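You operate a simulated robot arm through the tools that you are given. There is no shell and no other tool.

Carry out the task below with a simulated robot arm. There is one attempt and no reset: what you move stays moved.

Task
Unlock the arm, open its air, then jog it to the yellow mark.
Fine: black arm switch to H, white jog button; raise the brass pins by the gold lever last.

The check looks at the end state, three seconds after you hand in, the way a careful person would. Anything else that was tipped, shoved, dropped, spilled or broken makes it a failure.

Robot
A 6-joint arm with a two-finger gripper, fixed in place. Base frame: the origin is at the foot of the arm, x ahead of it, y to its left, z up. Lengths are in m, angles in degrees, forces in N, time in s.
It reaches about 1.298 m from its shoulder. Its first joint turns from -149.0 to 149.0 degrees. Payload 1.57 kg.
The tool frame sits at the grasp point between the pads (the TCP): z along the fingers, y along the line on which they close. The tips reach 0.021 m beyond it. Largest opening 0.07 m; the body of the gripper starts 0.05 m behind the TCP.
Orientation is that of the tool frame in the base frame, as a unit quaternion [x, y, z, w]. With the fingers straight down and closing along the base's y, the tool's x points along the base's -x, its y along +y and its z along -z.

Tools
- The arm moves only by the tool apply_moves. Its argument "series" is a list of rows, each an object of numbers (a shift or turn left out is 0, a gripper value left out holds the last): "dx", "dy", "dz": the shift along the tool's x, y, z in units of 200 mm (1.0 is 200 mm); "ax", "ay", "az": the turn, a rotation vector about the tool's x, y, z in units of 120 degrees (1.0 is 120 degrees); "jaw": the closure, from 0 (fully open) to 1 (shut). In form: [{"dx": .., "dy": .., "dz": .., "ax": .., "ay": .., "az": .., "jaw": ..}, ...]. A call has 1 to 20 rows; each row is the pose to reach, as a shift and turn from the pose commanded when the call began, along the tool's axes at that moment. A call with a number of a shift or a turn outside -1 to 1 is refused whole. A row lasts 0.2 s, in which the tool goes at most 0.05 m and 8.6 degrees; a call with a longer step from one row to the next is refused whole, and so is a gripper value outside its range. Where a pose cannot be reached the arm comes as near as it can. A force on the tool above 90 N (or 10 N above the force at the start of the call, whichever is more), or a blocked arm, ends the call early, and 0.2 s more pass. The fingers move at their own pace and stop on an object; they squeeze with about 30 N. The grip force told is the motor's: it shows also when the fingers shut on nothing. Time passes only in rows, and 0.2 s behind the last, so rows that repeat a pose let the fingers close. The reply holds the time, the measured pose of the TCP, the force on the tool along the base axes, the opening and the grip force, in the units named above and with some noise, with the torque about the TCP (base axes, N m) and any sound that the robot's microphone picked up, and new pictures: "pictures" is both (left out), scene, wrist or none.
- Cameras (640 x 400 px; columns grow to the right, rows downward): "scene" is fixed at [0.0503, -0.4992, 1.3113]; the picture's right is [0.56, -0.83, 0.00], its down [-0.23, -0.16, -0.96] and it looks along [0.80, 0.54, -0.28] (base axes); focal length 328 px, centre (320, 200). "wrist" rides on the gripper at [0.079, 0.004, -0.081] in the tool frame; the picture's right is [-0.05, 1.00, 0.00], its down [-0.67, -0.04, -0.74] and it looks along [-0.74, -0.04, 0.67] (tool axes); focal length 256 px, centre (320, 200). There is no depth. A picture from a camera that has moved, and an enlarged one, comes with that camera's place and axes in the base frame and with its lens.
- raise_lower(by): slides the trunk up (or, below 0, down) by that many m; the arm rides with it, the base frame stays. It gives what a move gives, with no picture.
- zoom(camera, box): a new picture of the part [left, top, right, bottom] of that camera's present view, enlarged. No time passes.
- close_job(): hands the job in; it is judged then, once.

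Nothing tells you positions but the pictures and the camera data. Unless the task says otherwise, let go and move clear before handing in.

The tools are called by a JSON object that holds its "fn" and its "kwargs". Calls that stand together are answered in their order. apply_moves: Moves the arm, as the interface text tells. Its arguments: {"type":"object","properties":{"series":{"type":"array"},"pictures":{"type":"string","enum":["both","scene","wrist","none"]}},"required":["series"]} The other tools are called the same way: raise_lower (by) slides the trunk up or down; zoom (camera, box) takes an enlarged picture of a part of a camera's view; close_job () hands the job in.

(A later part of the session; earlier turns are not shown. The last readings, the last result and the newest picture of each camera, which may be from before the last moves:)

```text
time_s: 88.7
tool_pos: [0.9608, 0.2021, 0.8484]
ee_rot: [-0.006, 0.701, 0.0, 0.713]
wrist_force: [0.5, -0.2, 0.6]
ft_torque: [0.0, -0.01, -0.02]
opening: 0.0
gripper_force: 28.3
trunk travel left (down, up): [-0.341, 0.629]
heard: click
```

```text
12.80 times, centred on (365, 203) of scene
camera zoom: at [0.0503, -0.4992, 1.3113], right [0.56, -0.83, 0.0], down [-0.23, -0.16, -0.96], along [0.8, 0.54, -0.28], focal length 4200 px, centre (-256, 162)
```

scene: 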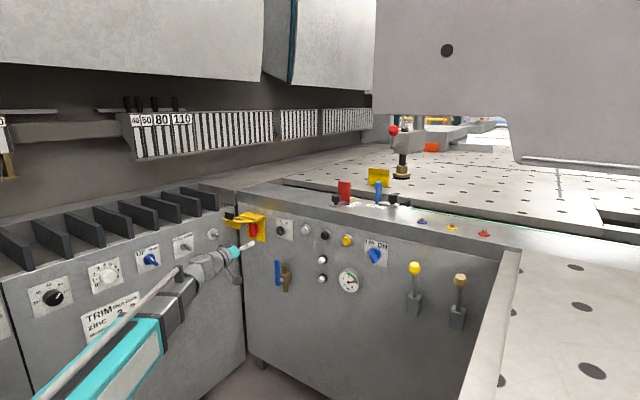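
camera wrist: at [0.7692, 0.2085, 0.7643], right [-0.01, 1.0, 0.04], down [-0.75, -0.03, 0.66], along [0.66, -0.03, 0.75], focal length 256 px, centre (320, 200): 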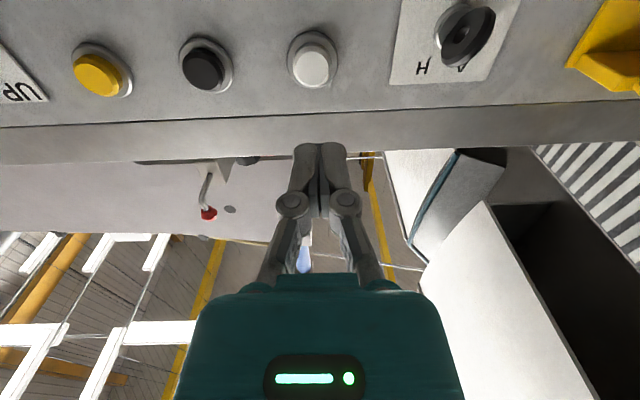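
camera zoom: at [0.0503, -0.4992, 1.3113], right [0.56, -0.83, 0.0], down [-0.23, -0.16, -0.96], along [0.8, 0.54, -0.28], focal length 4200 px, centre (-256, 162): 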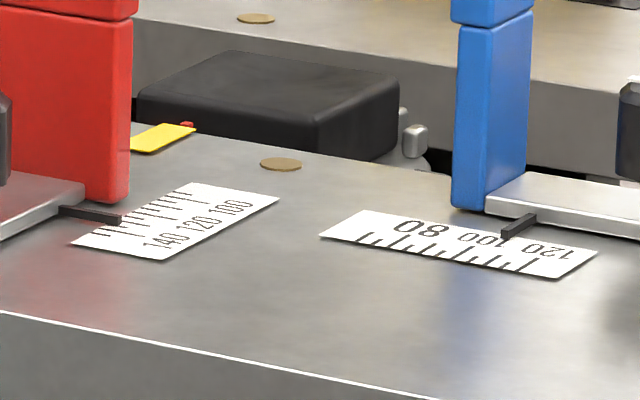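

There's a small red index on the arm's carriage, right at the end of the yellow mark. I'll zoom in closely.

{"fn": "zoom", "kwargs": {"camera": "scene", "box": [347, 195, 361, 205]}}

{"fn": "zoom", "kwargs": {"camera": "scene", "box": [340, 185, 376, 208]}}

```text
16.00 times, centred on (354, 200) of scene
camera zoom: at [0.0503, -0.4992, 1.3113], right [0.56, -0.83, 0.0], down [-0.23, -0.16, -0.96], along [0.8, 0.54, -0.28], focal length 5250 px, centre (-224, 200)
```

zoom: 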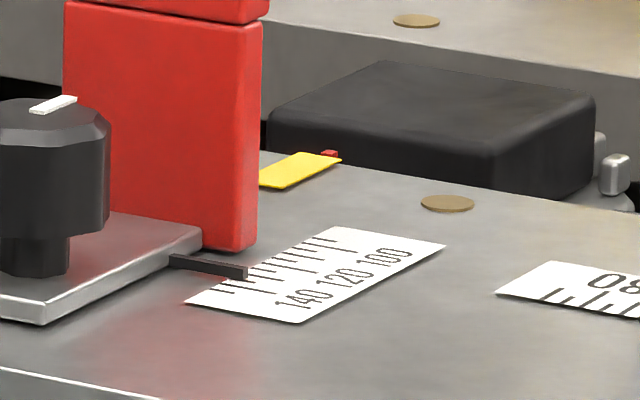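

```text
16.00 times, centred on (358, 196) of scene
camera zoom: at [0.0503, -0.4992, 1.3113], right [0.56, -0.83, 0.0], down [-0.23, -0.16, -0.96], along [0.8, 0.54, -0.28], focal length 5250 px, centre (-288, 256)
```

zoom: 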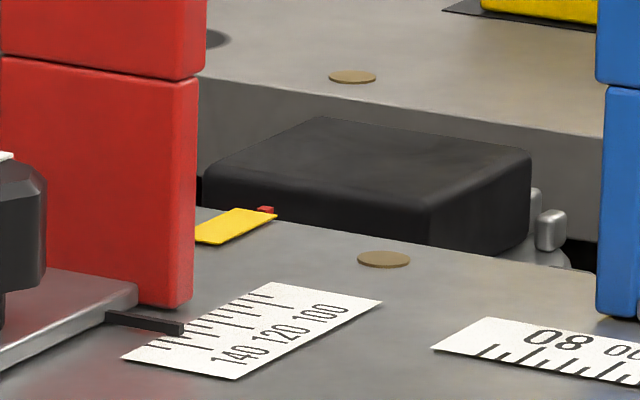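

The red index lines up with the yellow mark to within about 1–2 mm. I'll retreat from the button and go look at the gold lever and the pins.

{"fn": "apply_moves", "kwargs": {"series": [{"dz": -0.15}, {"dz": -0.35}, {"dz": -0.55}], "pictures": "none"}}

{"fn": "apply_moves", "kwargs": {"series": [{"dy": -0.2}, {"dy": -0.4}, {"dy": -0.6}, {"dy": -0.8}, {"dy": -1.0}], "pictures": "none"}}

{"fn": "apply_moves", "kwargs": {"series": [{"dy": -0.2}, {"dy": -0.4}, {"dy": -0.6}, {"dy": -0.8}, {"dy": -1.0}], "pictures": "both"}}

```text
time_s: 89.5
tool_pos: [0.8505, 0.1996, 0.8482]
ee_rot: [-0.005, 0.702, -0.001, 0.712]
wrist_force: [0.3, 0.1, -0.3]
ft_torque: [0.0, 0.01, -0.04]
opening: 0.0
gripper_force: 28.6
trunk travel left (down, up): [-0.341, 0.629]
```

```text
time_s: 90.7
tool_pos: [0.851, 0.0098, 0.8482]
ee_rot: [0.027, 0.701, 0.028, 0.712]
wrist_force: [-0.3, -0.3, 0.8]
ft_torque: [-0.01, 0.02, -0.05]
opening: 0.0
gripper_force: 28.3
out of reach, approached as far as the arm can: row 5
trunk travel left (down, up): [-0.341, 0.629]
```

```text
time_s: 91.9
tool_pos: [0.8529, -0.1861, 0.8492]
ee_rot: [-0.004, 0.701, -0.001, 0.713]
wrist_force: [0.1, -0.1, 0.1]
ft_torque: [-0.02, -0.01, -0.02]
opening: 0.0
gripper_force: 28.2
out of reach, approached as far as the arm can: row 1, 4, 5
trunk travel left (down, up): [-0.341, 0.629]
camera wrist: at [0.7748, -0.1831, 0.7676], right [-0.01, 1.0, 0.05], down [-0.75, -0.04, 0.65], along [0.66, -0.03, 0.75], focal length 256 px, centre (320, 200)
```

scene: 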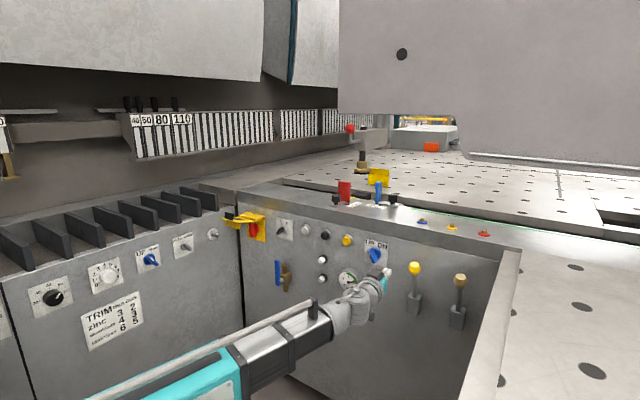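
wrist: 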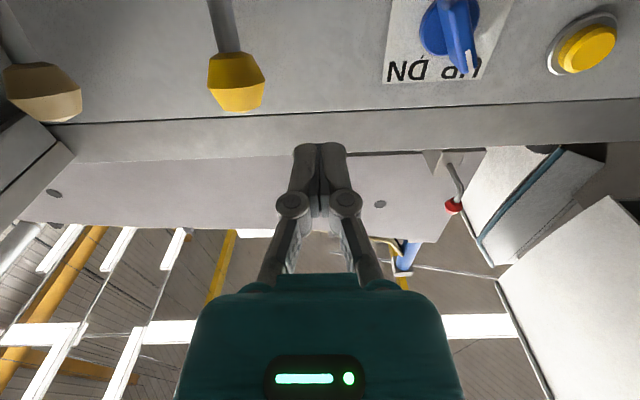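

The beam with the arm has shifted left along with the foot. I'll zoom in on the levers and pins from the scene camera.

{"fn": "zoom", "kwargs": {"camera": "scene", "box": [395, 250, 485, 335]}}

{"fn": "zoom", "kwargs": {"camera": "scene", "box": [325, 140, 505, 245]}}

{"fn": "zoom", "kwargs": {"camera": "scene", "box": [347, 195, 361, 205]}}

```text
4.71 times, centred on (440, 292) of scene
camera zoom: at [0.0503, -0.4992, 1.3113], right [0.56, -0.83, 0.0], down [-0.23, -0.16, -0.96], along [0.8, 0.54, -0.28], focal length 1544 px, centre (-245, -235)
```

zoom: 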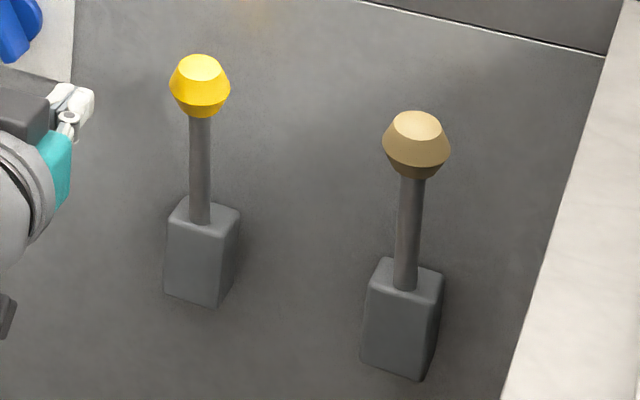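

```text
3.56 times, centred on (415, 192) of scene
camera zoom: at [0.0503, -0.4992, 1.3113], right [0.56, -0.83, 0.0], down [-0.23, -0.16, -0.96], along [0.8, 0.54, -0.28], focal length 1167 px, centre (-18, 227)
```

zoom: 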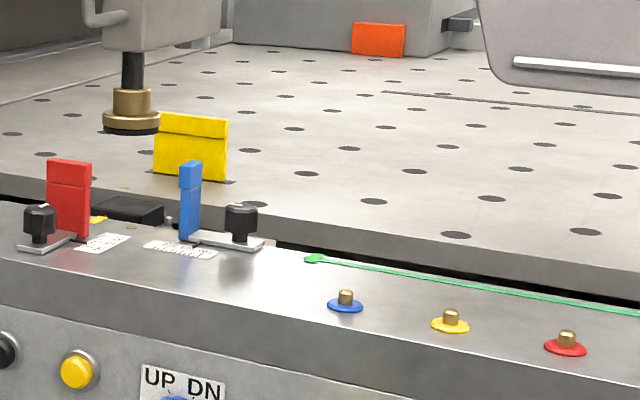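

```text
16.00 times, centred on (354, 200) of scene
camera zoom: at [0.0503, -0.4992, 1.3113], right [0.56, -0.83, 0.0], down [-0.23, -0.16, -0.96], along [0.8, 0.54, -0.28], focal length 5250 px, centre (-224, 200)
```

zoom: 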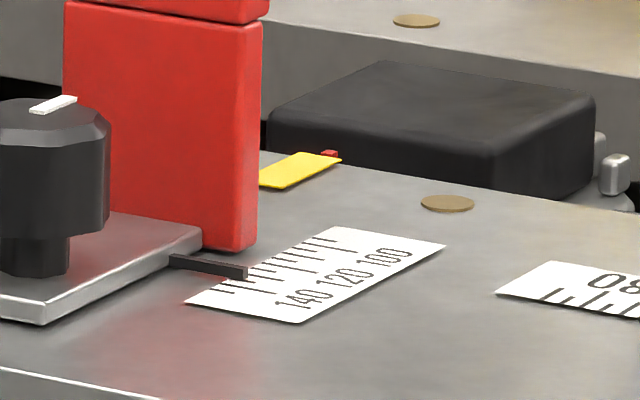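

The gold (tan) lever matches the brass pins and is distinct from the yellow one; its knob is near (0.939, -0.368, 0.843). I'll yaw slightly right, open the jaws and line up in front of the knob.

{"fn": "apply_moves", "kwargs": {"series": [{"ax": 0.06, "jaw": 0}, {"ax": 0.12, "jaw": 0}, {"ax": 0.167, "jaw": 0}], "pictures": "none"}}

{"fn": "raise_lower", "kwargs": {"by": -0.006}}

```text
time_s: 92.7
tool_pos: [0.8535, -0.1878, 0.8486]
ee_rot: [0.118, 0.691, -0.123, 0.702]
wrist_force: [0.6, -0.5, 0.1]
ft_torque: [-0.02, 0.0, -0.01]
opening: 0.0695
gripper_force: 0.1
trunk travel left (down, up): [-0.341, 0.629]
```

```text
time_s: 93.2
tool_pos: [0.8528, -0.1874, 0.8424]
ee_rot: [0.12, 0.692, -0.124, 0.701]
wrist_force: [0.1, -0.6, 0.1]
ft_torque: [0.0, 0.01, -0.02]
opening: 0.0701
gripper_force: 0.2
trunk travel left (down, up): [-0.335, 0.635]
```

{"fn": "apply_moves", "kwargs": {"series": [{"dy": -0.18, "dz": 0.04}, {"dy": -0.36, "dz": 0.08}, {"dy": -0.54, "dz": 0.12}, {"dy": -0.706, "dz": 0.16}], "pictures": "both"}}

{"fn": "zoom", "kwargs": {"camera": "wrist", "box": [200, 30, 440, 180]}}

```text
time_s: 94.2
tool_pos: [0.8391, -0.2936, 0.8392]
ee_rot: [0.123, 0.698, -0.125, 0.695]
wrist_force: [0.5, 0.4, 0.0]
ft_torque: [-0.01, -0.03, -0.01]
opening: 0.0697
gripper_force: 0.1
out of reach, approached as far as the arm can: row 3, 4
trunk travel left (down, up): [-0.335, 0.635]
camera wrist: at [0.7654, -0.2624, 0.7596], right [0.35, 0.94, 0.05], down [-0.71, 0.23, 0.67], along [0.62, -0.27, 0.74], focal length 256 px, centre (320, 200)
```

scene: 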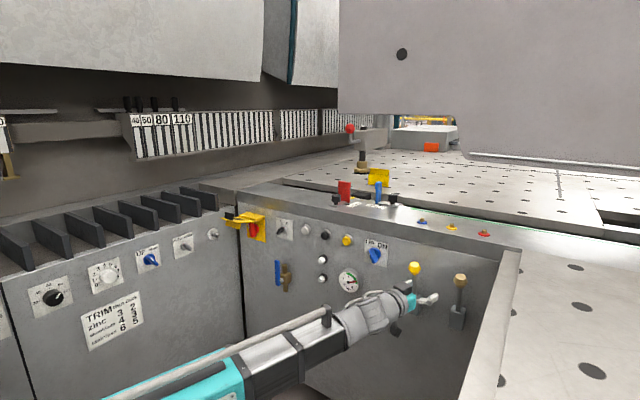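
wrist: 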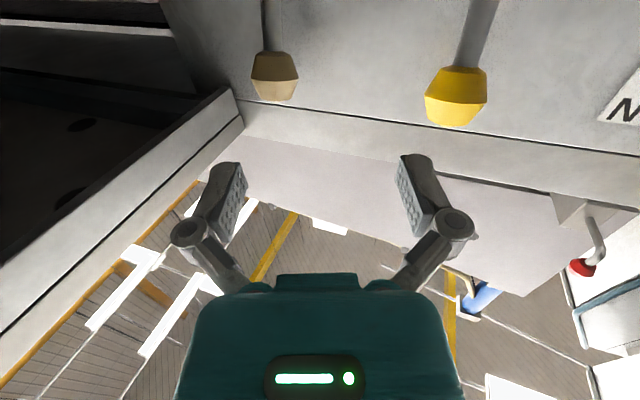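

```text
2.67 times, centred on (320, 105) of wrist
camera zoom: at [0.7654, -0.2624, 0.7596], right [0.35, 0.94, 0.05], down [-0.71, 0.23, 0.67], along [0.62, -0.27, 0.74], focal length 683 px, centre (320, 453)
```

zoom: 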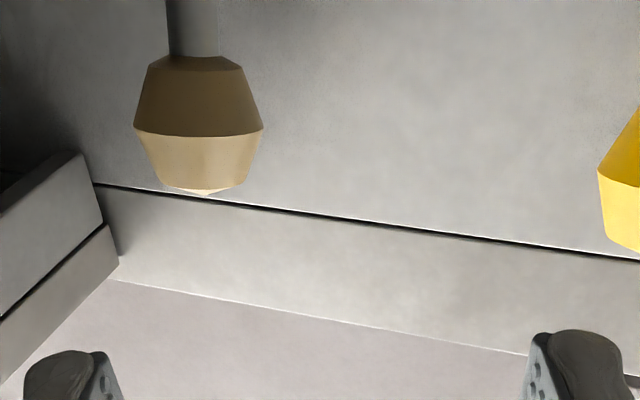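

The arm fell short of the intended y because of a joint limit. I'll try reaching a bit more forward and right.

{"fn": "apply_moves", "kwargs": {"series": [{"dy": -0.08, "dz": 0.07}, {"dy": -0.162, "dz": 0.14}], "pictures": "none"}}

```text
time_s: 94.8
tool_pos: [0.8552, -0.3336, 0.8414]
ee_rot: [0.119, 0.693, -0.123, 0.701]
wrist_force: [-0.2, 0.2, 0.3]
ft_torque: [-0.02, 0.0, -0.03]
opening: 0.0698
gripper_force: 0.1
out of reach, approached as far as the arm can: row 1, 2
trunk travel left (down, up): [-0.335, 0.635]
```

Now aligned in front of the gold knob at about (0.939, -0.368, 0.842). Advancing around it and viewing.

{"fn": "apply_moves", "kwargs": {"series": [{"dy": -0.01, "dz": 0.12}, {"dy": -0.018, "dz": 0.24}, {"dy": -0.018, "dz": 0.35}, {"dy": -0.018, "dz": 0.43}], "pictures": "both"}}

{"fn": "zoom", "kwargs": {"camera": "wrist", "box": [200, 80, 440, 230]}}

{"fn": "zoom", "kwargs": {"camera": "scene", "box": [405, 250, 495, 325]}}

```text
time_s: 95.8
tool_pos: [0.9349, -0.3652, 0.8418]
ee_rot: [0.12, 0.691, -0.125, 0.702]
wrist_force: [0.1, -0.3, -0.3]
ft_torque: [-0.02, -0.01, 0.0]
opening: 0.0699
gripper_force: 0.0
trunk travel left (down, up): [-0.335, 0.635]
camera wrist: at [0.8625, -0.3355, 0.7616], right [0.34, 0.94, 0.05], down [-0.72, 0.22, 0.66], along [0.6, -0.26, 0.75], focal length 256 px, centre (320, 200)
```

scene: 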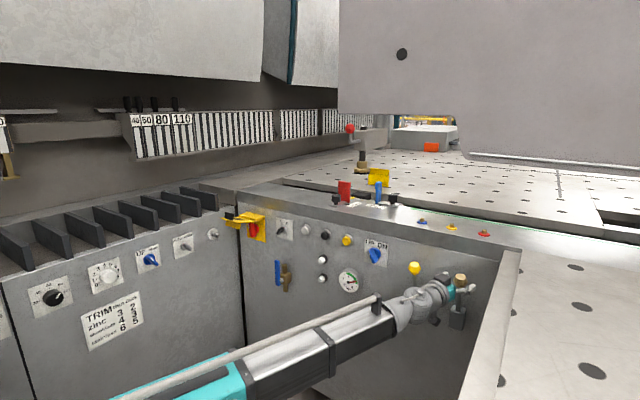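
wrist: 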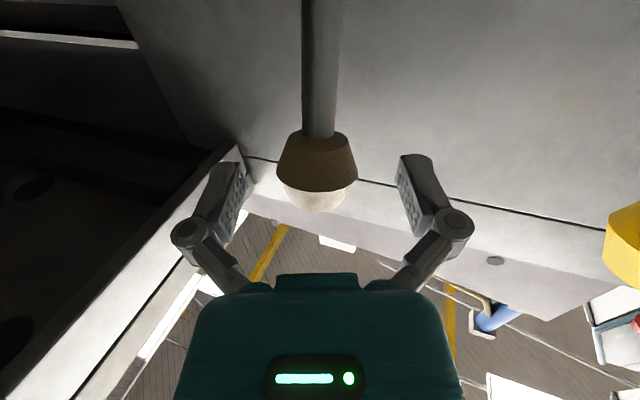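

```text
2.67 times, centred on (320, 155) of wrist
camera zoom: at [0.8625, -0.3355, 0.7616], right [0.34, 0.94, 0.05], down [-0.72, 0.22, 0.66], along [0.6, -0.26, 0.75], focal length 683 px, centre (320, 320)
```

zoom: 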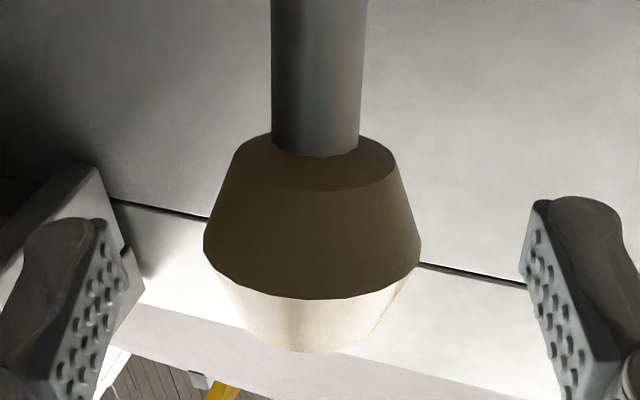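

```text
5.33 times, centred on (450, 288) of scene
camera zoom: at [0.0503, -0.4992, 1.3113], right [0.56, -0.83, 0.0], down [-0.23, -0.16, -0.96], along [0.8, 0.54, -0.28], focal length 1750 px, centre (-373, -267)
```

zoom: 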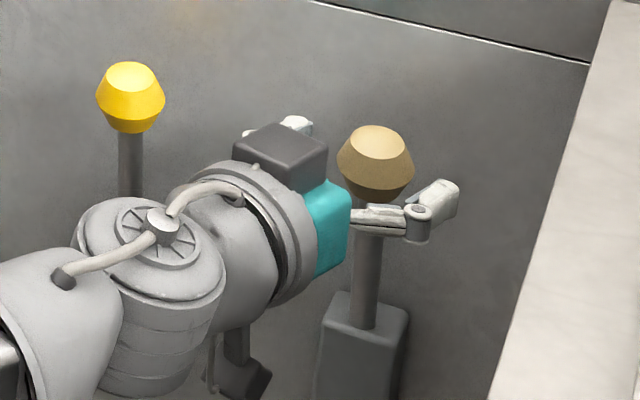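

The knob is between the fingers. Closing on it.

{"fn": "apply_moves", "kwargs": {"series": [{"jaw": 1}, {"jaw": 1}, {"jaw": 1}, {"jaw": 1}], "pictures": "none"}}

{"fn": "zoom", "kwargs": {"camera": "wrist", "box": [200, 80, 440, 230]}}

```text
time_s: 96.8
tool_pos: [0.9338, -0.3678, 0.8426]
ee_rot: [0.12, 0.691, -0.124, 0.702]
wrist_force: [-9.6, -4.2, -3.0]
ft_torque: [-0.03, 0.2, -0.2]
opening: 0.037
gripper_force: 32.3
trunk travel left (down, up): [-0.335, 0.635]
```

```text
2.67 times, centred on (320, 155) of wrist
camera zoom: at [0.8614, -0.3362, 0.7616], right [0.34, 0.94, 0.05], down [-0.72, 0.22, 0.66], along [0.6, -0.26, 0.75], focal length 683 px, centre (320, 320)
```

zoom: 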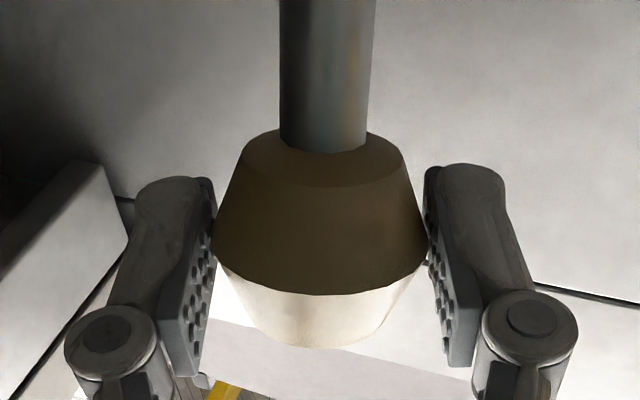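

Gripped. A gentle test pull outward by 10 mm to see which way the lever moves.

{"fn": "apply_moves", "kwargs": {"series": [{"dz": -0.024, "dy": -0.009}, {"dz": -0.047, "dy": -0.017}], "pictures": "none"}}

{"fn": "zoom", "kwargs": {"camera": "scene", "box": [405, 250, 495, 325]}}

```text
time_s: 97.4
tool_pos: [0.9271, -0.3668, 0.8405]
ee_rot: [0.118, 0.692, -0.122, 0.702]
wrist_force: [11.7, -3.2, -7.4]
ft_torque: [-0.15, -0.85, 0.04]
opening: 0.0373
gripper_force: 32.3
trunk travel left (down, up): [-0.335, 0.635]
```

```text
5.33 times, centred on (450, 288) of scene
camera zoom: at [0.0503, -0.4992, 1.3113], right [0.56, -0.83, 0.0], down [-0.23, -0.16, -0.96], along [0.8, 0.54, -0.28], focal length 1750 px, centre (-373, -267)
```

zoom: 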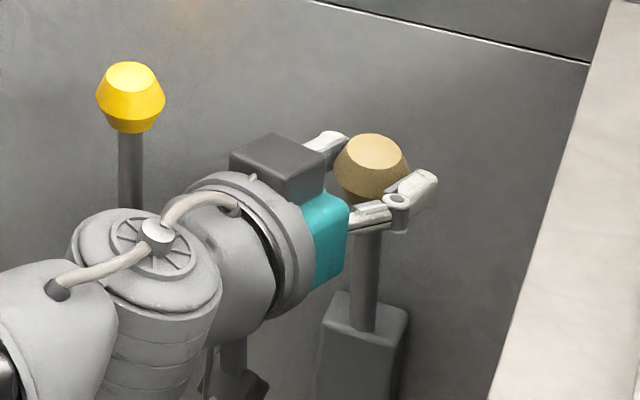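

The lever follows outward with light resistance. Continuing along the arc, out and slightly down.

{"fn": "raise_lower", "kwargs": {"by": -0.003}}

{"fn": "apply_moves", "kwargs": {"series": [{"dz": -0.035, "dy": -0.013}, {"dz": -0.07, "dy": -0.026}], "pictures": "none"}}

{"fn": "raise_lower", "kwargs": {"by": -0.005}}

{"fn": "zoom", "kwargs": {"camera": "scene", "box": [405, 250, 495, 325]}}

{"fn": "zoom", "kwargs": {"camera": "scene", "box": [325, 160, 505, 245]}}

```text
time_s: 97.9
tool_pos: [0.9244, -0.3661, 0.8398]
ee_rot: [0.118, 0.692, -0.123, 0.702]
wrist_force: [5.3, -2.8, 7.6]
ft_torque: [-0.13, -0.6, 0.2]
opening: 0.0371
gripper_force: 32.4
trunk travel left (down, up): [-0.332, 0.638]
```

```text
time_s: 98.5
tool_pos: [0.9108, -0.3669, 0.8359]
ee_rot: [0.119, 0.693, -0.123, 0.7]
wrist_force: [12.7, 2.8, -18.6]
ft_torque: [-0.06, -0.25, 0.13]
opening: 0.0375
gripper_force: 31.4
trunk travel left (down, up): [-0.332, 0.638]
```

```text
time_s: 99.1
tool_pos: [0.9079, -0.366, 0.8345]
ee_rot: [0.119, 0.692, -0.123, 0.702]
wrist_force: [1.6, 2.4, 4.5]
ft_torque: [0.06, -0.28, 0.22]
opening: 0.0373
gripper_force: 32.0
trunk travel left (down, up): [-0.327, 0.643]
```

```text
5.33 times, centred on (450, 288) of scene
camera zoom: at [0.0503, -0.4992, 1.3113], right [0.56, -0.83, 0.0], down [-0.23, -0.16, -0.96], along [0.8, 0.54, -0.28], focal length 1750 px, centre (-373, -267)
```

zoom: 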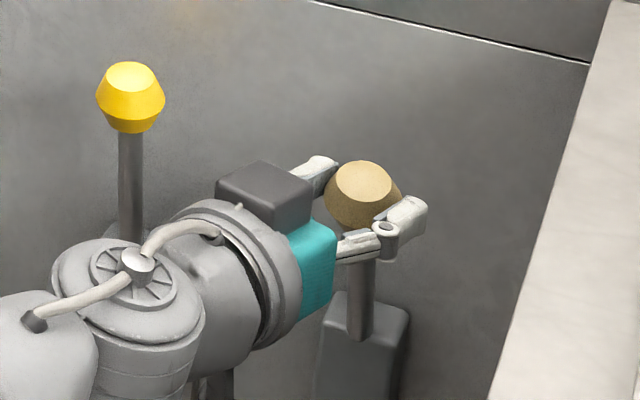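

```text
3.56 times, centred on (415, 202) of scene
camera zoom: at [0.0503, -0.4992, 1.3113], right [0.56, -0.83, 0.0], down [-0.23, -0.16, -0.96], along [0.8, 0.54, -0.28], focal length 1167 px, centre (-18, 191)
```

zoom: 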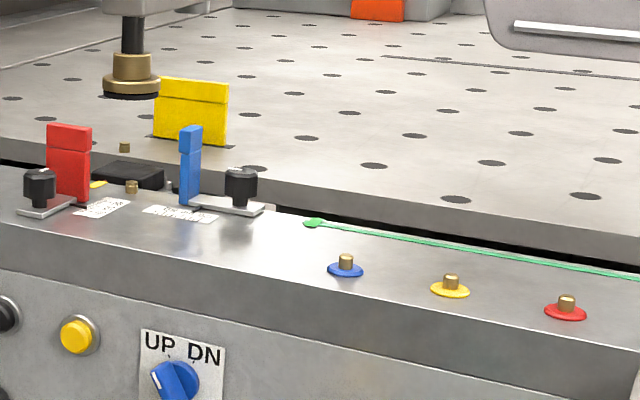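

The brass pins near the yellow mark are rising, so it's the right lever and the right direction. Continuing to the end of travel.

{"fn": "apply_moves", "kwargs": {"series": [{"dz": -0.03, "dy": -0.011}, {"dz": -0.056, "dy": -0.02}], "pictures": "none"}}

{"fn": "raise_lower", "kwargs": {"by": -0.007}}

{"fn": "apply_moves", "kwargs": {"series": [{"dz": -0.03, "dy": -0.011}, {"dz": -0.056, "dy": -0.02}], "pictures": "none"}}

{"fn": "raise_lower", "kwargs": {"by": -0.008}}

{"fn": "zoom", "kwargs": {"camera": "scene", "box": [405, 250, 495, 325]}}

{"fn": "zoom", "kwargs": {"camera": "scene", "box": [325, 160, 405, 215]}}

```text
time_s: 99.7
tool_pos: [0.9003, -0.3673, 0.8322]
ee_rot: [0.119, 0.693, -0.123, 0.701]
wrist_force: [13.2, 2.8, -15.3]
ft_torque: [-0.18, -0.57, 0.03]
opening: 0.0372
gripper_force: 32.0
trunk travel left (down, up): [-0.327, 0.643]
```

```text
time_s: 100.2
tool_pos: [0.8956, -0.3663, 0.8289]
ee_rot: [0.12, 0.691, -0.124, 0.702]
wrist_force: [-8.0, 2.2, 10.0]
ft_torque: [0.14, 0.13, 0.15]
opening: 0.0372
gripper_force: 31.6
trunk travel left (down, up): [-0.32, 0.65]
```

```text
time_s: 100.8
tool_pos: [0.8871, -0.3665, 0.8242]
ee_rot: [0.119, 0.692, -0.124, 0.701]
wrist_force: [14.7, 0.6, -12.0]
ft_torque: [-0.17, -0.68, 0.02]
opening: 0.0373
gripper_force: 31.8
trunk travel left (down, up): [-0.32, 0.65]
```

```text
time_s: 101.4
tool_pos: [0.8822, -0.3659, 0.8218]
ee_rot: [0.12, 0.691, -0.125, 0.702]
wrist_force: [-11.7, 1.3, 9.1]
ft_torque: [0.24, 0.43, 0.01]
opening: 0.0374
gripper_force: 31.5
trunk travel left (down, up): [-0.312, 0.658]
```

```text
5.33 times, centred on (450, 288) of scene
camera zoom: at [0.0503, -0.4992, 1.3113], right [0.56, -0.83, 0.0], down [-0.23, -0.16, -0.96], along [0.8, 0.54, -0.28], focal length 1750 px, centre (-373, -267)
```

zoom: 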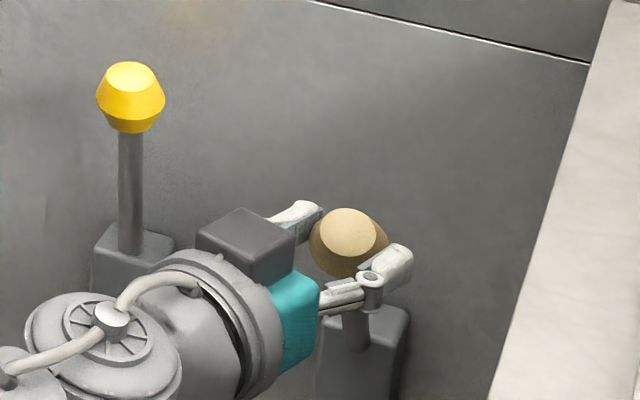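

```text
7.27 times, centred on (365, 188) of scene
camera zoom: at [0.0503, -0.4992, 1.3113], right [0.56, -0.83, 0.0], down [-0.23, -0.16, -0.96], along [0.8, 0.54, -0.28], focal length 2386 px, centre (-7, 291)
```

zoom: 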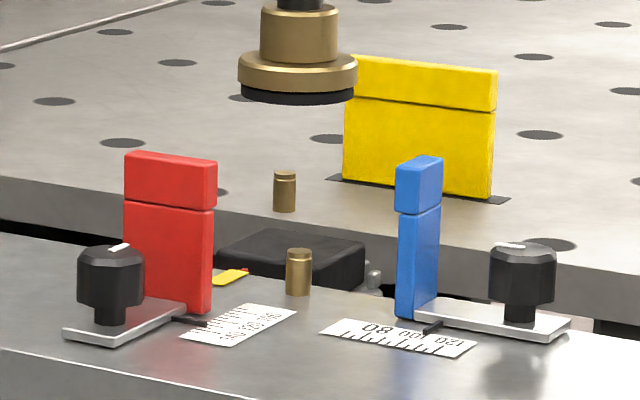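

Pins are well up and still rising as the lever comes out (about 36°). Continuing.

{"fn": "apply_moves", "kwargs": {"series": [{"dz": -0.03, "dy": -0.011}, {"dz": -0.056, "dy": -0.02}], "pictures": "none"}}

{"fn": "raise_lower", "kwargs": {"by": -0.01}}

{"fn": "apply_moves", "kwargs": {"series": [{"dz": -0.03, "dy": -0.011}, {"dz": -0.05, "dy": -0.018}], "pictures": "none"}}

{"fn": "raise_lower", "kwargs": {"by": -0.01}}

{"fn": "zoom", "kwargs": {"camera": "scene", "box": [405, 250, 495, 325]}}

{"fn": "zoom", "kwargs": {"camera": "scene", "box": [325, 160, 405, 215]}}

```text
time_s: 102.0
tool_pos: [0.8762, -0.3654, 0.8173]
ee_rot: [0.118, 0.692, -0.123, 0.701]
wrist_force: [16.5, 0.5, -12.6]
ft_torque: [-0.19, -0.66, -0.01]
opening: 0.0376
gripper_force: 32.1
trunk travel left (down, up): [-0.312, 0.658]
```

```text
time_s: 102.6
tool_pos: [0.8692, -0.3649, 0.8116]
ee_rot: [0.119, 0.691, -0.124, 0.702]
wrist_force: [-14.6, 1.7, 10.5]
ft_torque: [0.14, 0.43, -0.07]
opening: 0.0377
gripper_force: 31.9
trunk travel left (down, up): [-0.302, 0.668]
```

```text
time_s: 103.2
tool_pos: [0.8662, -0.3657, 0.8065]
ee_rot: [0.119, 0.694, -0.123, 0.7]
wrist_force: [16.1, 1.4, -8.0]
ft_torque: [-0.21, -0.8, 0.12]
opening: 0.0373
gripper_force: 31.8
trunk travel left (down, up): [-0.302, 0.668]
```

```text
time_s: 103.8
tool_pos: [0.8596, -0.3659, 0.801]
ee_rot: [0.12, 0.692, -0.124, 0.701]
wrist_force: [-16.0, 5.6, 8.2]
ft_torque: [0.19, 0.46, -0.03]
opening: 0.0373
gripper_force: 32.0
trunk travel left (down, up): [-0.292, 0.678]
```

```text
5.33 times, centred on (450, 288) of scene
camera zoom: at [0.0503, -0.4992, 1.3113], right [0.56, -0.83, 0.0], down [-0.23, -0.16, -0.96], along [0.8, 0.54, -0.28], focal length 1750 px, centre (-373, -267)
```

zoom: 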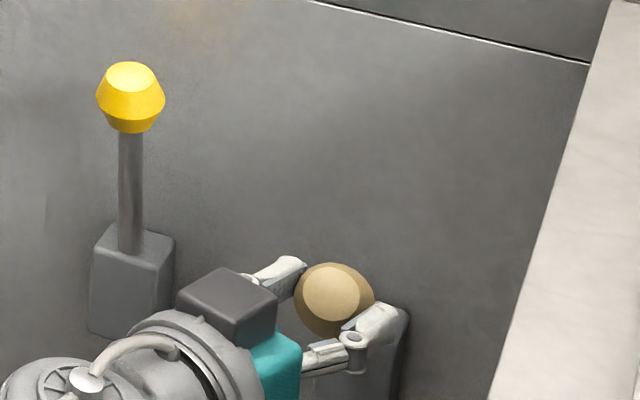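

```text
7.27 times, centred on (365, 188) of scene
camera zoom: at [0.0503, -0.4992, 1.3113], right [0.56, -0.83, 0.0], down [-0.23, -0.16, -0.96], along [0.8, 0.54, -0.28], focal length 2386 px, centre (-7, 291)
```

zoom: 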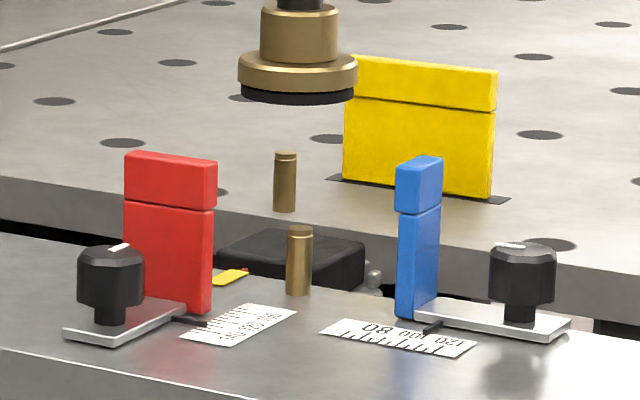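

Still rising, with the lever at about 47°. Continuing out and down.

{"fn": "apply_moves", "kwargs": {"series": [{"dz": -0.025, "dy": -0.009}, {"dz": -0.05, "dy": -0.018}], "pictures": "none"}}

{"fn": "raise_lower", "kwargs": {"by": -0.012}}

{"fn": "apply_moves", "kwargs": {"series": [{"dz": -0.025, "dy": -0.009}, {"dz": -0.04, "dy": -0.015}], "pictures": "none"}}

{"fn": "raise_lower", "kwargs": {"by": -0.012}}

{"fn": "zoom", "kwargs": {"camera": "scene", "box": [405, 250, 495, 325]}}

{"fn": "zoom", "kwargs": {"camera": "scene", "box": [325, 160, 405, 215]}}

```text
time_s: 104.4
tool_pos: [0.8549, -0.3655, 0.7964]
ee_rot: [0.118, 0.694, -0.122, 0.7]
wrist_force: [20.3, 5.3, -10.6]
ft_torque: [-0.18, -0.62, 0.07]
opening: 0.0377
gripper_force: 32.0
trunk travel left (down, up): [-0.292, 0.678]
```

```text
time_s: 105.0
tool_pos: [0.849, -0.3665, 0.7889]
ee_rot: [0.119, 0.692, -0.124, 0.701]
wrist_force: [-13.9, 10.0, 5.2]
ft_torque: [0.16, 0.52, 0.09]
opening: 0.0376
gripper_force: 31.7
trunk travel left (down, up): [-0.28, 0.69]
```

```text
time_s: 105.6
tool_pos: [0.8464, -0.3663, 0.7848]
ee_rot: [0.119, 0.693, -0.124, 0.7]
wrist_force: [23.0, 5.0, -9.8]
ft_torque: [-0.19, -0.69, 0.13]
opening: 0.0376
gripper_force: 32.1
trunk travel left (down, up): [-0.28, 0.69]
```

```text
time_s: 106.2
tool_pos: [0.8394, -0.3652, 0.7755]
ee_rot: [0.121, 0.692, -0.125, 0.7]
wrist_force: [-12.7, 8.6, 0.7]
ft_torque: [0.26, 0.61, 0.07]
opening: 0.0375
gripper_force: 32.0
trunk travel left (down, up): [-0.268, 0.702]
```

```text
5.33 times, centred on (450, 288) of scene
camera zoom: at [0.0503, -0.4992, 1.3113], right [0.56, -0.83, 0.0], down [-0.23, -0.16, -0.96], along [0.8, 0.54, -0.28], focal length 1750 px, centre (-373, -267)
```

zoom: 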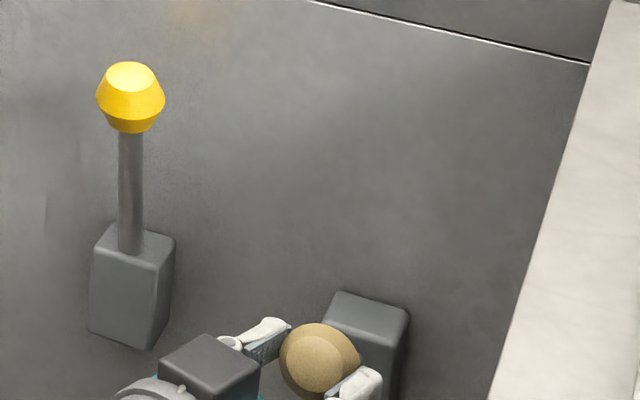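

```text
7.27 times, centred on (365, 188) of scene
camera zoom: at [0.0503, -0.4992, 1.3113], right [0.56, -0.83, 0.0], down [-0.23, -0.16, -0.96], along [0.8, 0.54, -0.28], focal length 2386 px, centre (-7, 291)
```

zoom: 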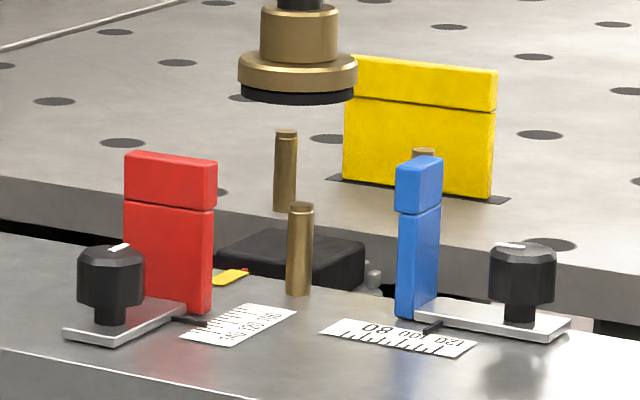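

The pins are still rising at 60°. Continuing mostly downward now.

{"fn": "apply_moves", "kwargs": {"series": [{"dz": -0.025, "dy": -0.009}, {"dz": -0.035, "dy": -0.013}], "pictures": "none"}}

{"fn": "raise_lower", "kwargs": {"by": -0.013}}

{"fn": "apply_moves", "kwargs": {"series": [{"dz": -0.025, "dy": -0.009}], "pictures": "none"}}

{"fn": "raise_lower", "kwargs": {"by": -0.013}}

{"fn": "zoom", "kwargs": {"camera": "scene", "box": [405, 250, 495, 340]}}

{"fn": "zoom", "kwargs": {"camera": "scene", "box": [325, 160, 405, 215]}}

```text
time_s: 106.8
tool_pos: [0.8383, -0.3665, 0.7733]
ee_rot: [0.117, 0.693, -0.122, 0.701]
wrist_force: [22.4, 4.7, -6.9]
ft_torque: [-0.22, -0.78, 0.15]
opening: 0.0377
gripper_force: 32.2
trunk travel left (down, up): [-0.268, 0.702]
```

```text
time_s: 107.4
tool_pos: [0.8319, -0.3649, 0.7623]
ee_rot: [0.12, 0.691, -0.125, 0.702]
wrist_force: [-12.5, 11.6, -0.9]
ft_torque: [0.2, 0.59, 0.09]
opening: 0.0375
gripper_force: 32.2
trunk travel left (down, up): [-0.255, 0.715]
```

```text
time_s: 107.8
tool_pos: [0.8318, -0.3653, 0.7619]
ee_rot: [0.117, 0.692, -0.122, 0.701]
wrist_force: [14.4, 11.5, -1.4]
ft_torque: [-0.24, -0.95, 0.2]
opening: 0.0375
gripper_force: 31.8
trunk travel left (down, up): [-0.255, 0.715]
```

```text
time_s: 108.4
tool_pos: [0.8284, -0.3653, 0.7499]
ee_rot: [0.119, 0.692, -0.124, 0.701]
wrist_force: [-12.6, 18.0, -3.8]
ft_torque: [0.22, 0.53, 0.26]
opening: 0.0375
gripper_force: 31.7
trunk travel left (down, up): [-0.242, 0.728]
```

```text
4.44 times, centred on (450, 295) of scene
camera zoom: at [0.0503, -0.4992, 1.3113], right [0.56, -0.83, 0.0], down [-0.23, -0.16, -0.96], along [0.8, 0.54, -0.28], focal length 1458 px, centre (-258, -222)
```

zoom: 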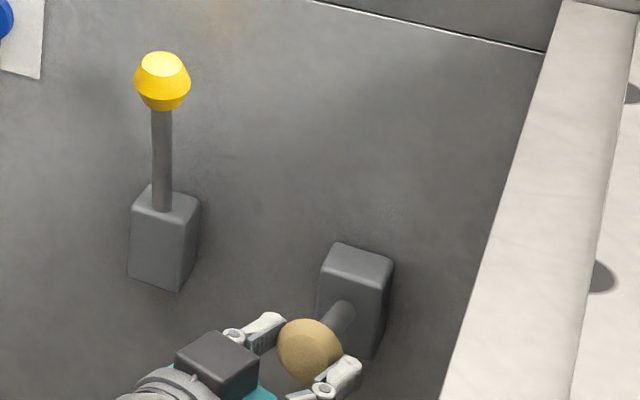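

```text
7.27 times, centred on (365, 188) of scene
camera zoom: at [0.0503, -0.4992, 1.3113], right [0.56, -0.83, 0.0], down [-0.23, -0.16, -0.96], along [0.8, 0.54, -0.28], focal length 2386 px, centre (-7, 291)
```

zoom: 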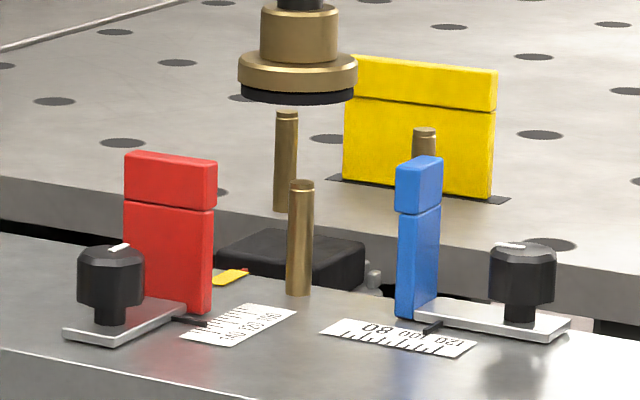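

Still rising (lever about 70°). I'll ease the sideways force and continue downward.

{"fn": "apply_moves", "kwargs": {"series": [{"dz": -0.02, "dy": 0.012}], "pictures": "none"}}

{"fn": "raise_lower", "kwargs": {"by": -0.013}}

{"fn": "raise_lower", "kwargs": {"by": -0.01}}

{"fn": "zoom", "kwargs": {"camera": "scene", "box": [405, 250, 495, 340]}}

{"fn": "zoom", "kwargs": {"camera": "scene", "box": [325, 160, 405, 215]}}

```text
time_s: 108.8
tool_pos: [0.8276, -0.3655, 0.7492]
ee_rot: [0.121, 0.692, -0.125, 0.701]
wrist_force: [6.4, -3.2, 1.1]
ft_torque: [-0.27, -0.96, -0.04]
opening: 0.0371
gripper_force: 31.6
trunk travel left (down, up): [-0.242, 0.728]
```

```text
time_s: 109.4
tool_pos: [0.8252, -0.3661, 0.7384]
ee_rot: [0.121, 0.691, -0.125, 0.702]
wrist_force: [-0.3, -16.7, 25.2]
ft_torque: [-0.21, -0.51, -0.18]
opening: 0.0376
gripper_force: 32.3
trunk travel left (down, up): [-0.229, 0.741]
```

```text
time_s: 110.0
tool_pos: [0.8261, -0.3636, 0.7247]
ee_rot: [0.119, 0.693, -0.123, 0.701]
wrist_force: [-2.8, -9.5, -1.6]
ft_torque: [-0.06, -0.11, 0.57]
opening: 0.0225
gripper_force: 31.8
trunk travel left (down, up): [-0.219, 0.751]
```

```text
4.44 times, centred on (450, 295) of scene
camera zoom: at [0.0503, -0.4992, 1.3113], right [0.56, -0.83, 0.0], down [-0.23, -0.16, -0.96], along [0.8, 0.54, -0.28], focal length 1458 px, centre (-258, -222)
```

zoom: 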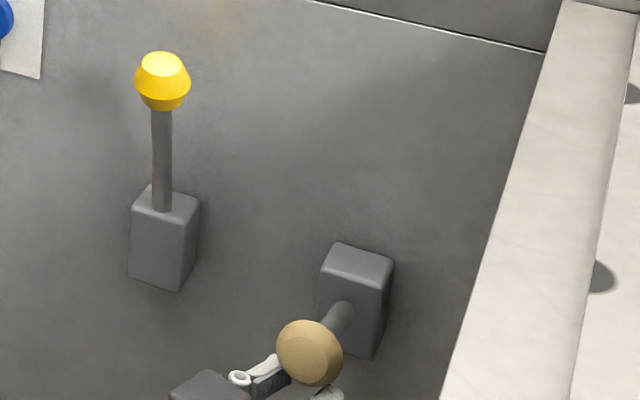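

```text
7.27 times, centred on (365, 188) of scene
camera zoom: at [0.0503, -0.4992, 1.3113], right [0.56, -0.83, 0.0], down [-0.23, -0.16, -0.96], along [0.8, 0.54, -0.28], focal length 2386 px, centre (-7, 291)
```

zoom: 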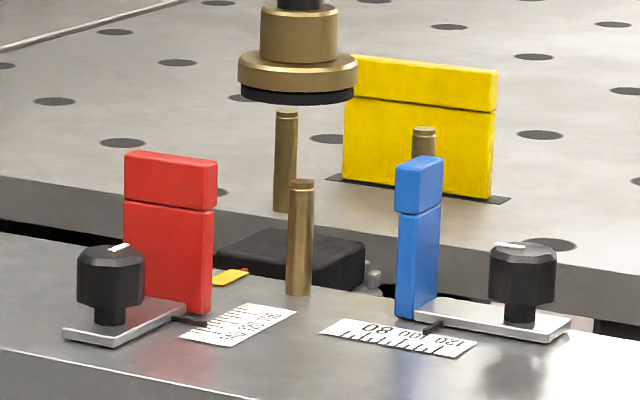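

The lever hit its end stop and the fingers slid off the knob; the pins stayed fully raised. I'll open and back away, then check everything.

{"fn": "apply_moves", "kwargs": {"series": [{"jaw": 0}, {"jaw": 0}, {"jaw": 0}, {"dz": -0.1}, {"dz": -0.25}, {"dz": -0.45}, {"dz": -0.6}], "pictures": "both"}}

{"fn": "zoom", "kwargs": {"camera": "scene", "box": [395, 250, 495, 350]}}

{"fn": "zoom", "kwargs": {"camera": "scene", "box": [325, 150, 415, 215]}}

```text
time_s: 111.6
tool_pos: [0.7147, -0.3254, 0.7251]
ee_rot: [0.12, 0.693, -0.124, 0.7]
wrist_force: [0.1, -0.6, 0.6]
ft_torque: [0.02, -0.03, 0.02]
opening: 0.07
gripper_force: 0.1
trunk travel left (down, up): [-0.219, 0.751]
camera wrist: at [0.6419, -0.2941, 0.645], right [0.34, 0.94, 0.05], down [-0.72, 0.22, 0.66], along [0.61, -0.26, 0.75], focal length 256 px, centre (320, 200)
```

scene: 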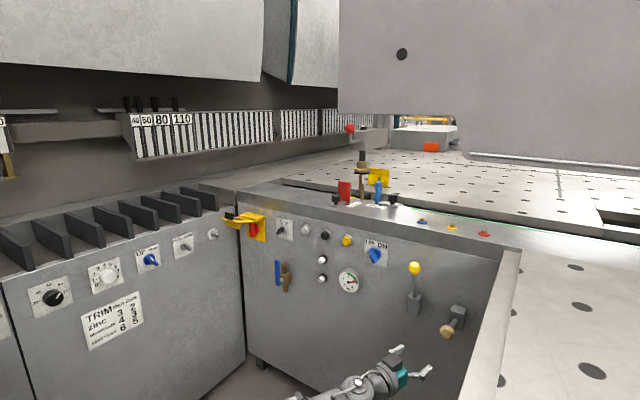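
wrist: 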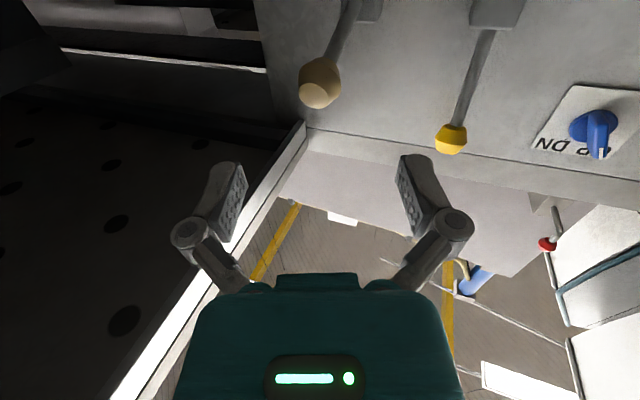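

```text
4.00 times, centred on (445, 300) of scene
camera zoom: at [0.0503, -0.4992, 1.3113], right [0.56, -0.83, 0.0], down [-0.23, -0.16, -0.96], along [0.8, 0.54, -0.28], focal length 1312 px, centre (-180, -200)
```

zoom: 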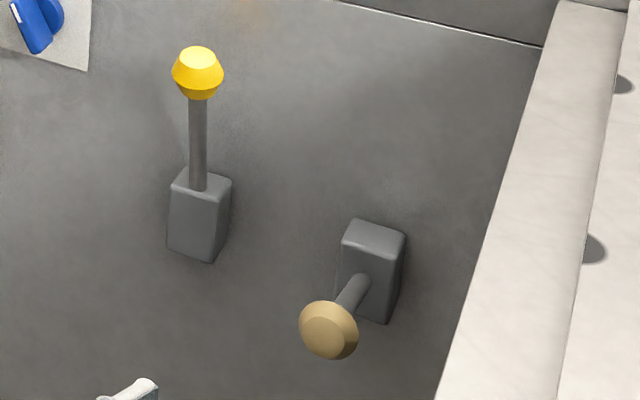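

```text
6.15 times, centred on (370, 182) of scene
camera zoom: at [0.0503, -0.4992, 1.3113], right [0.56, -0.83, 0.0], down [-0.23, -0.16, -0.96], along [0.8, 0.54, -0.28], focal length 2019 px, centre (12, 308)
```

zoom: 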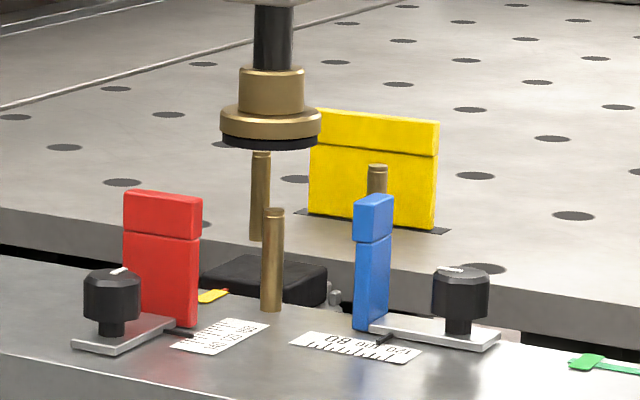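

The pins are up and the lever stays down. To be sure about the arm's position relative to the yellow mark, I'll look from above with the wrist camera: straighten the yaw, move to the middle of the bay, then raise.

{"fn": "apply_moves", "kwargs": {"series": [{"ax": -0.06}, {"ax": -0.12}, {"ax": -0.167}], "pictures": "none"}}

{"fn": "apply_moves", "kwargs": {"series": [{"dy": 0.2}, {"dy": 0.4}, {"dy": 0.6}, {"dy": 0.8}, {"dy": 1.0}], "pictures": "none"}}

{"fn": "apply_moves", "kwargs": {"series": [{"dy": 0.2}, {"dy": 0.4}, {"dy": 0.6}, {"dy": 0.8}, {"dy": 1.0}], "pictures": "none"}}

{"fn": "raise_lower", "kwargs": {"by": 0.7}}

{"fn": "zoom", "kwargs": {"camera": "scene", "box": [0, 0, 640, 400]}}

```text
time_s: 112.4
tool_pos: [0.714, -0.3237, 0.7257]
ee_rot: [-0.005, 0.704, 0.0, 0.71]
wrist_force: [0.3, -0.3, -0.6]
ft_torque: [0.01, -0.01, -0.01]
opening: 0.0701
gripper_force: 0.1
trunk travel left (down, up): [-0.219, 0.751]
```

```text
time_s: 113.6
tool_pos: [0.7148, -0.1209, 0.7256]
ee_rot: [-0.005, 0.704, 0.0, 0.711]
wrist_force: [0.6, 0.3, 0.8]
ft_torque: [0.0, 0.01, 0.02]
opening: 0.0699
gripper_force: 0.0
out of reach, approached as far as the arm can: row 4, 5
trunk travel left (down, up): [-0.219, 0.751]
```

```text
time_s: 115.0
tool_pos: [0.7135, 0.1043, 0.7501]
ee_rot: [-0.113, 0.643, -0.01, 0.757]
wrist_force: [0.9, -0.4, 0.5]
ft_torque: [0.0, 0.0, 0.02]
opening: 0.0698
gripper_force: 0.1
out of reach, approached as far as the arm can: row 1, 2, 3, 4, 5
trunk travel left (down, up): [-0.219, 0.751]
stopped in row 5: the arm was blocked; the commanded pose is now the measured one
```

```text
refused: 0.7 is not a number from -0.4 to 0.4
```

```text
1.00 times, centred on (320, 200) of scene (not enlarged: the box is as wide or as high as the picture)
camera zoom: at [0.0503, -0.4992, 1.3113], right [0.56, -0.83, 0.0], down [-0.23, -0.16, -0.96], along [0.8, 0.54, -0.28], focal length 328 px, centre (320, 200)
```

zoom: 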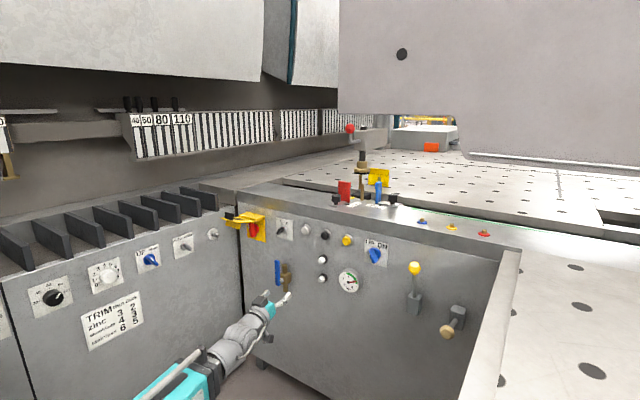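

The arm reported being blocked while moving left. I'll check that nothing on the left cabinet was touched before going further.

{"fn": "zoom", "kwargs": {"camera": "scene", "box": [0, 220, 220, 358]}}

{"fn": "zoom", "kwargs": {"camera": "scene", "box": [100, 270, 310, 400]}}

{"fn": "zoom", "kwargs": {"camera": "wrist", "box": [0, 0, 640, 400]}}

```text
2.90 times, centred on (110, 289) of scene
camera zoom: at [0.0503, -0.4992, 1.3113], right [0.56, -0.83, 0.0], down [-0.23, -0.16, -0.96], along [0.8, 0.54, -0.28], focal length 951 px, centre (929, -58)
```

zoom: 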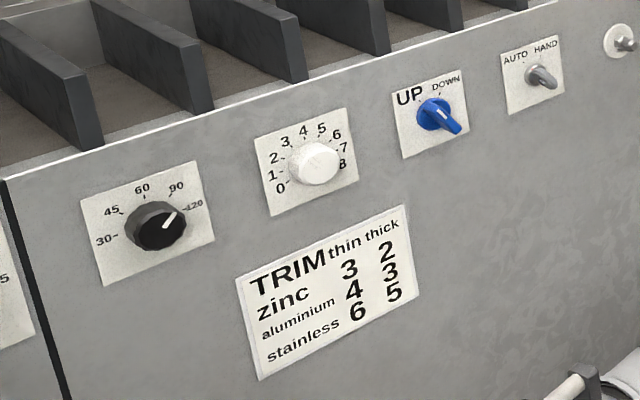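

```text
3.05 times, centred on (205, 335) of scene
camera zoom: at [0.0503, -0.4992, 1.3113], right [0.56, -0.83, 0.0], down [-0.23, -0.16, -0.96], along [0.8, 0.54, -0.28], focal length 1000 px, centre (670, -211)
```

zoom: 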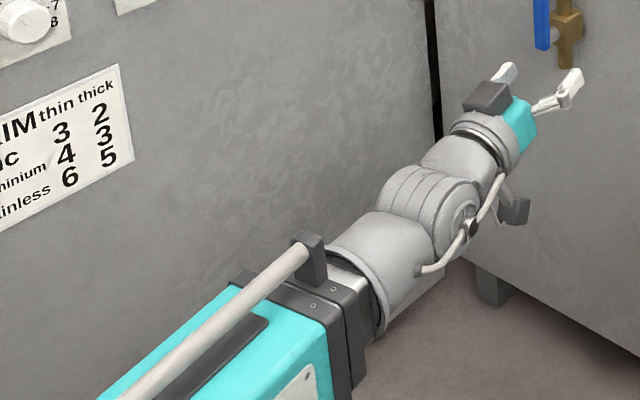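

```text
1.00 times, centred on (320, 200) of wrist (not enlarged: the box is as wide or as high as the picture)
camera zoom: at [0.6489, 0.0828, 0.6609], right [-0.14, 0.98, -0.13], down [-0.84, -0.05, 0.54], along [0.53, 0.19, 0.83], focal length 256 px, centre (320, 200)
```

zoom: 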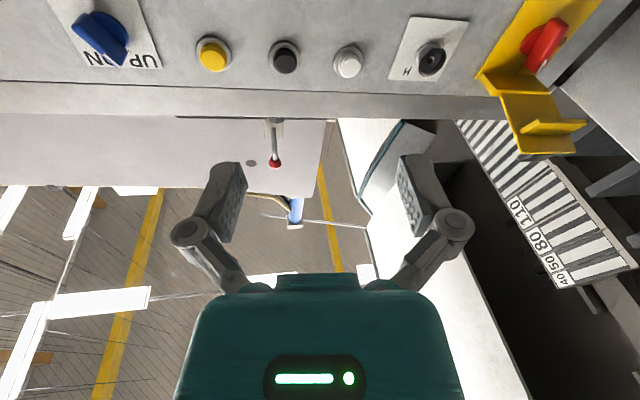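

All controls on the left cabinet are unchanged; the wrist seems to have run into a joint limit. I'll restore a level orientation while moving right and forward.

{"fn": "apply_moves", "kwargs": {"series": [{"dx": 0.04, "dy": -0.115, "dz": 0.115, "ax": 0.023, "ay": 0.026, "az": 0.028}, {"dx": 0.08, "dy": -0.23, "dz": 0.23, "ax": 0.046, "ay": 0.051, "az": 0.056}, {"dx": 0.117, "dy": -0.344, "dz": 0.343, "ax": 0.0695, "ay": 0.077, "az": 0.083}], "pictures": "scene"}}

```text
time_s: 115.8
tool_pos: [0.7911, 0.0481, 0.7282]
ee_rot: [-0.062, 0.696, -0.058, 0.713]
wrist_force: [0.3, -0.1, -0.5]
ft_torque: [0.06, -0.05, -0.06]
opening: 0.0699
gripper_force: 0.1
out of reach, approached as far as the arm can: row 1, 2, 3
trunk travel left (down, up): [-0.219, 0.751]
```

scene: 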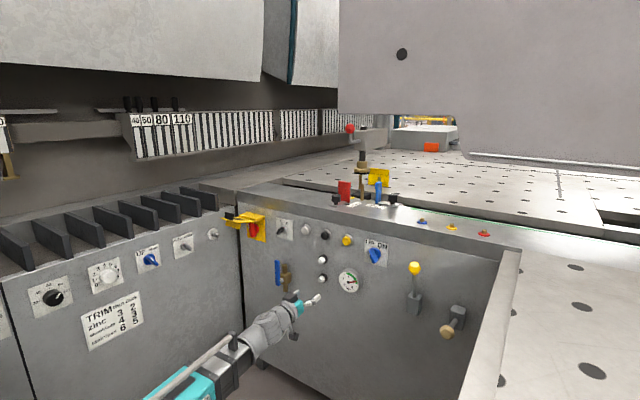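

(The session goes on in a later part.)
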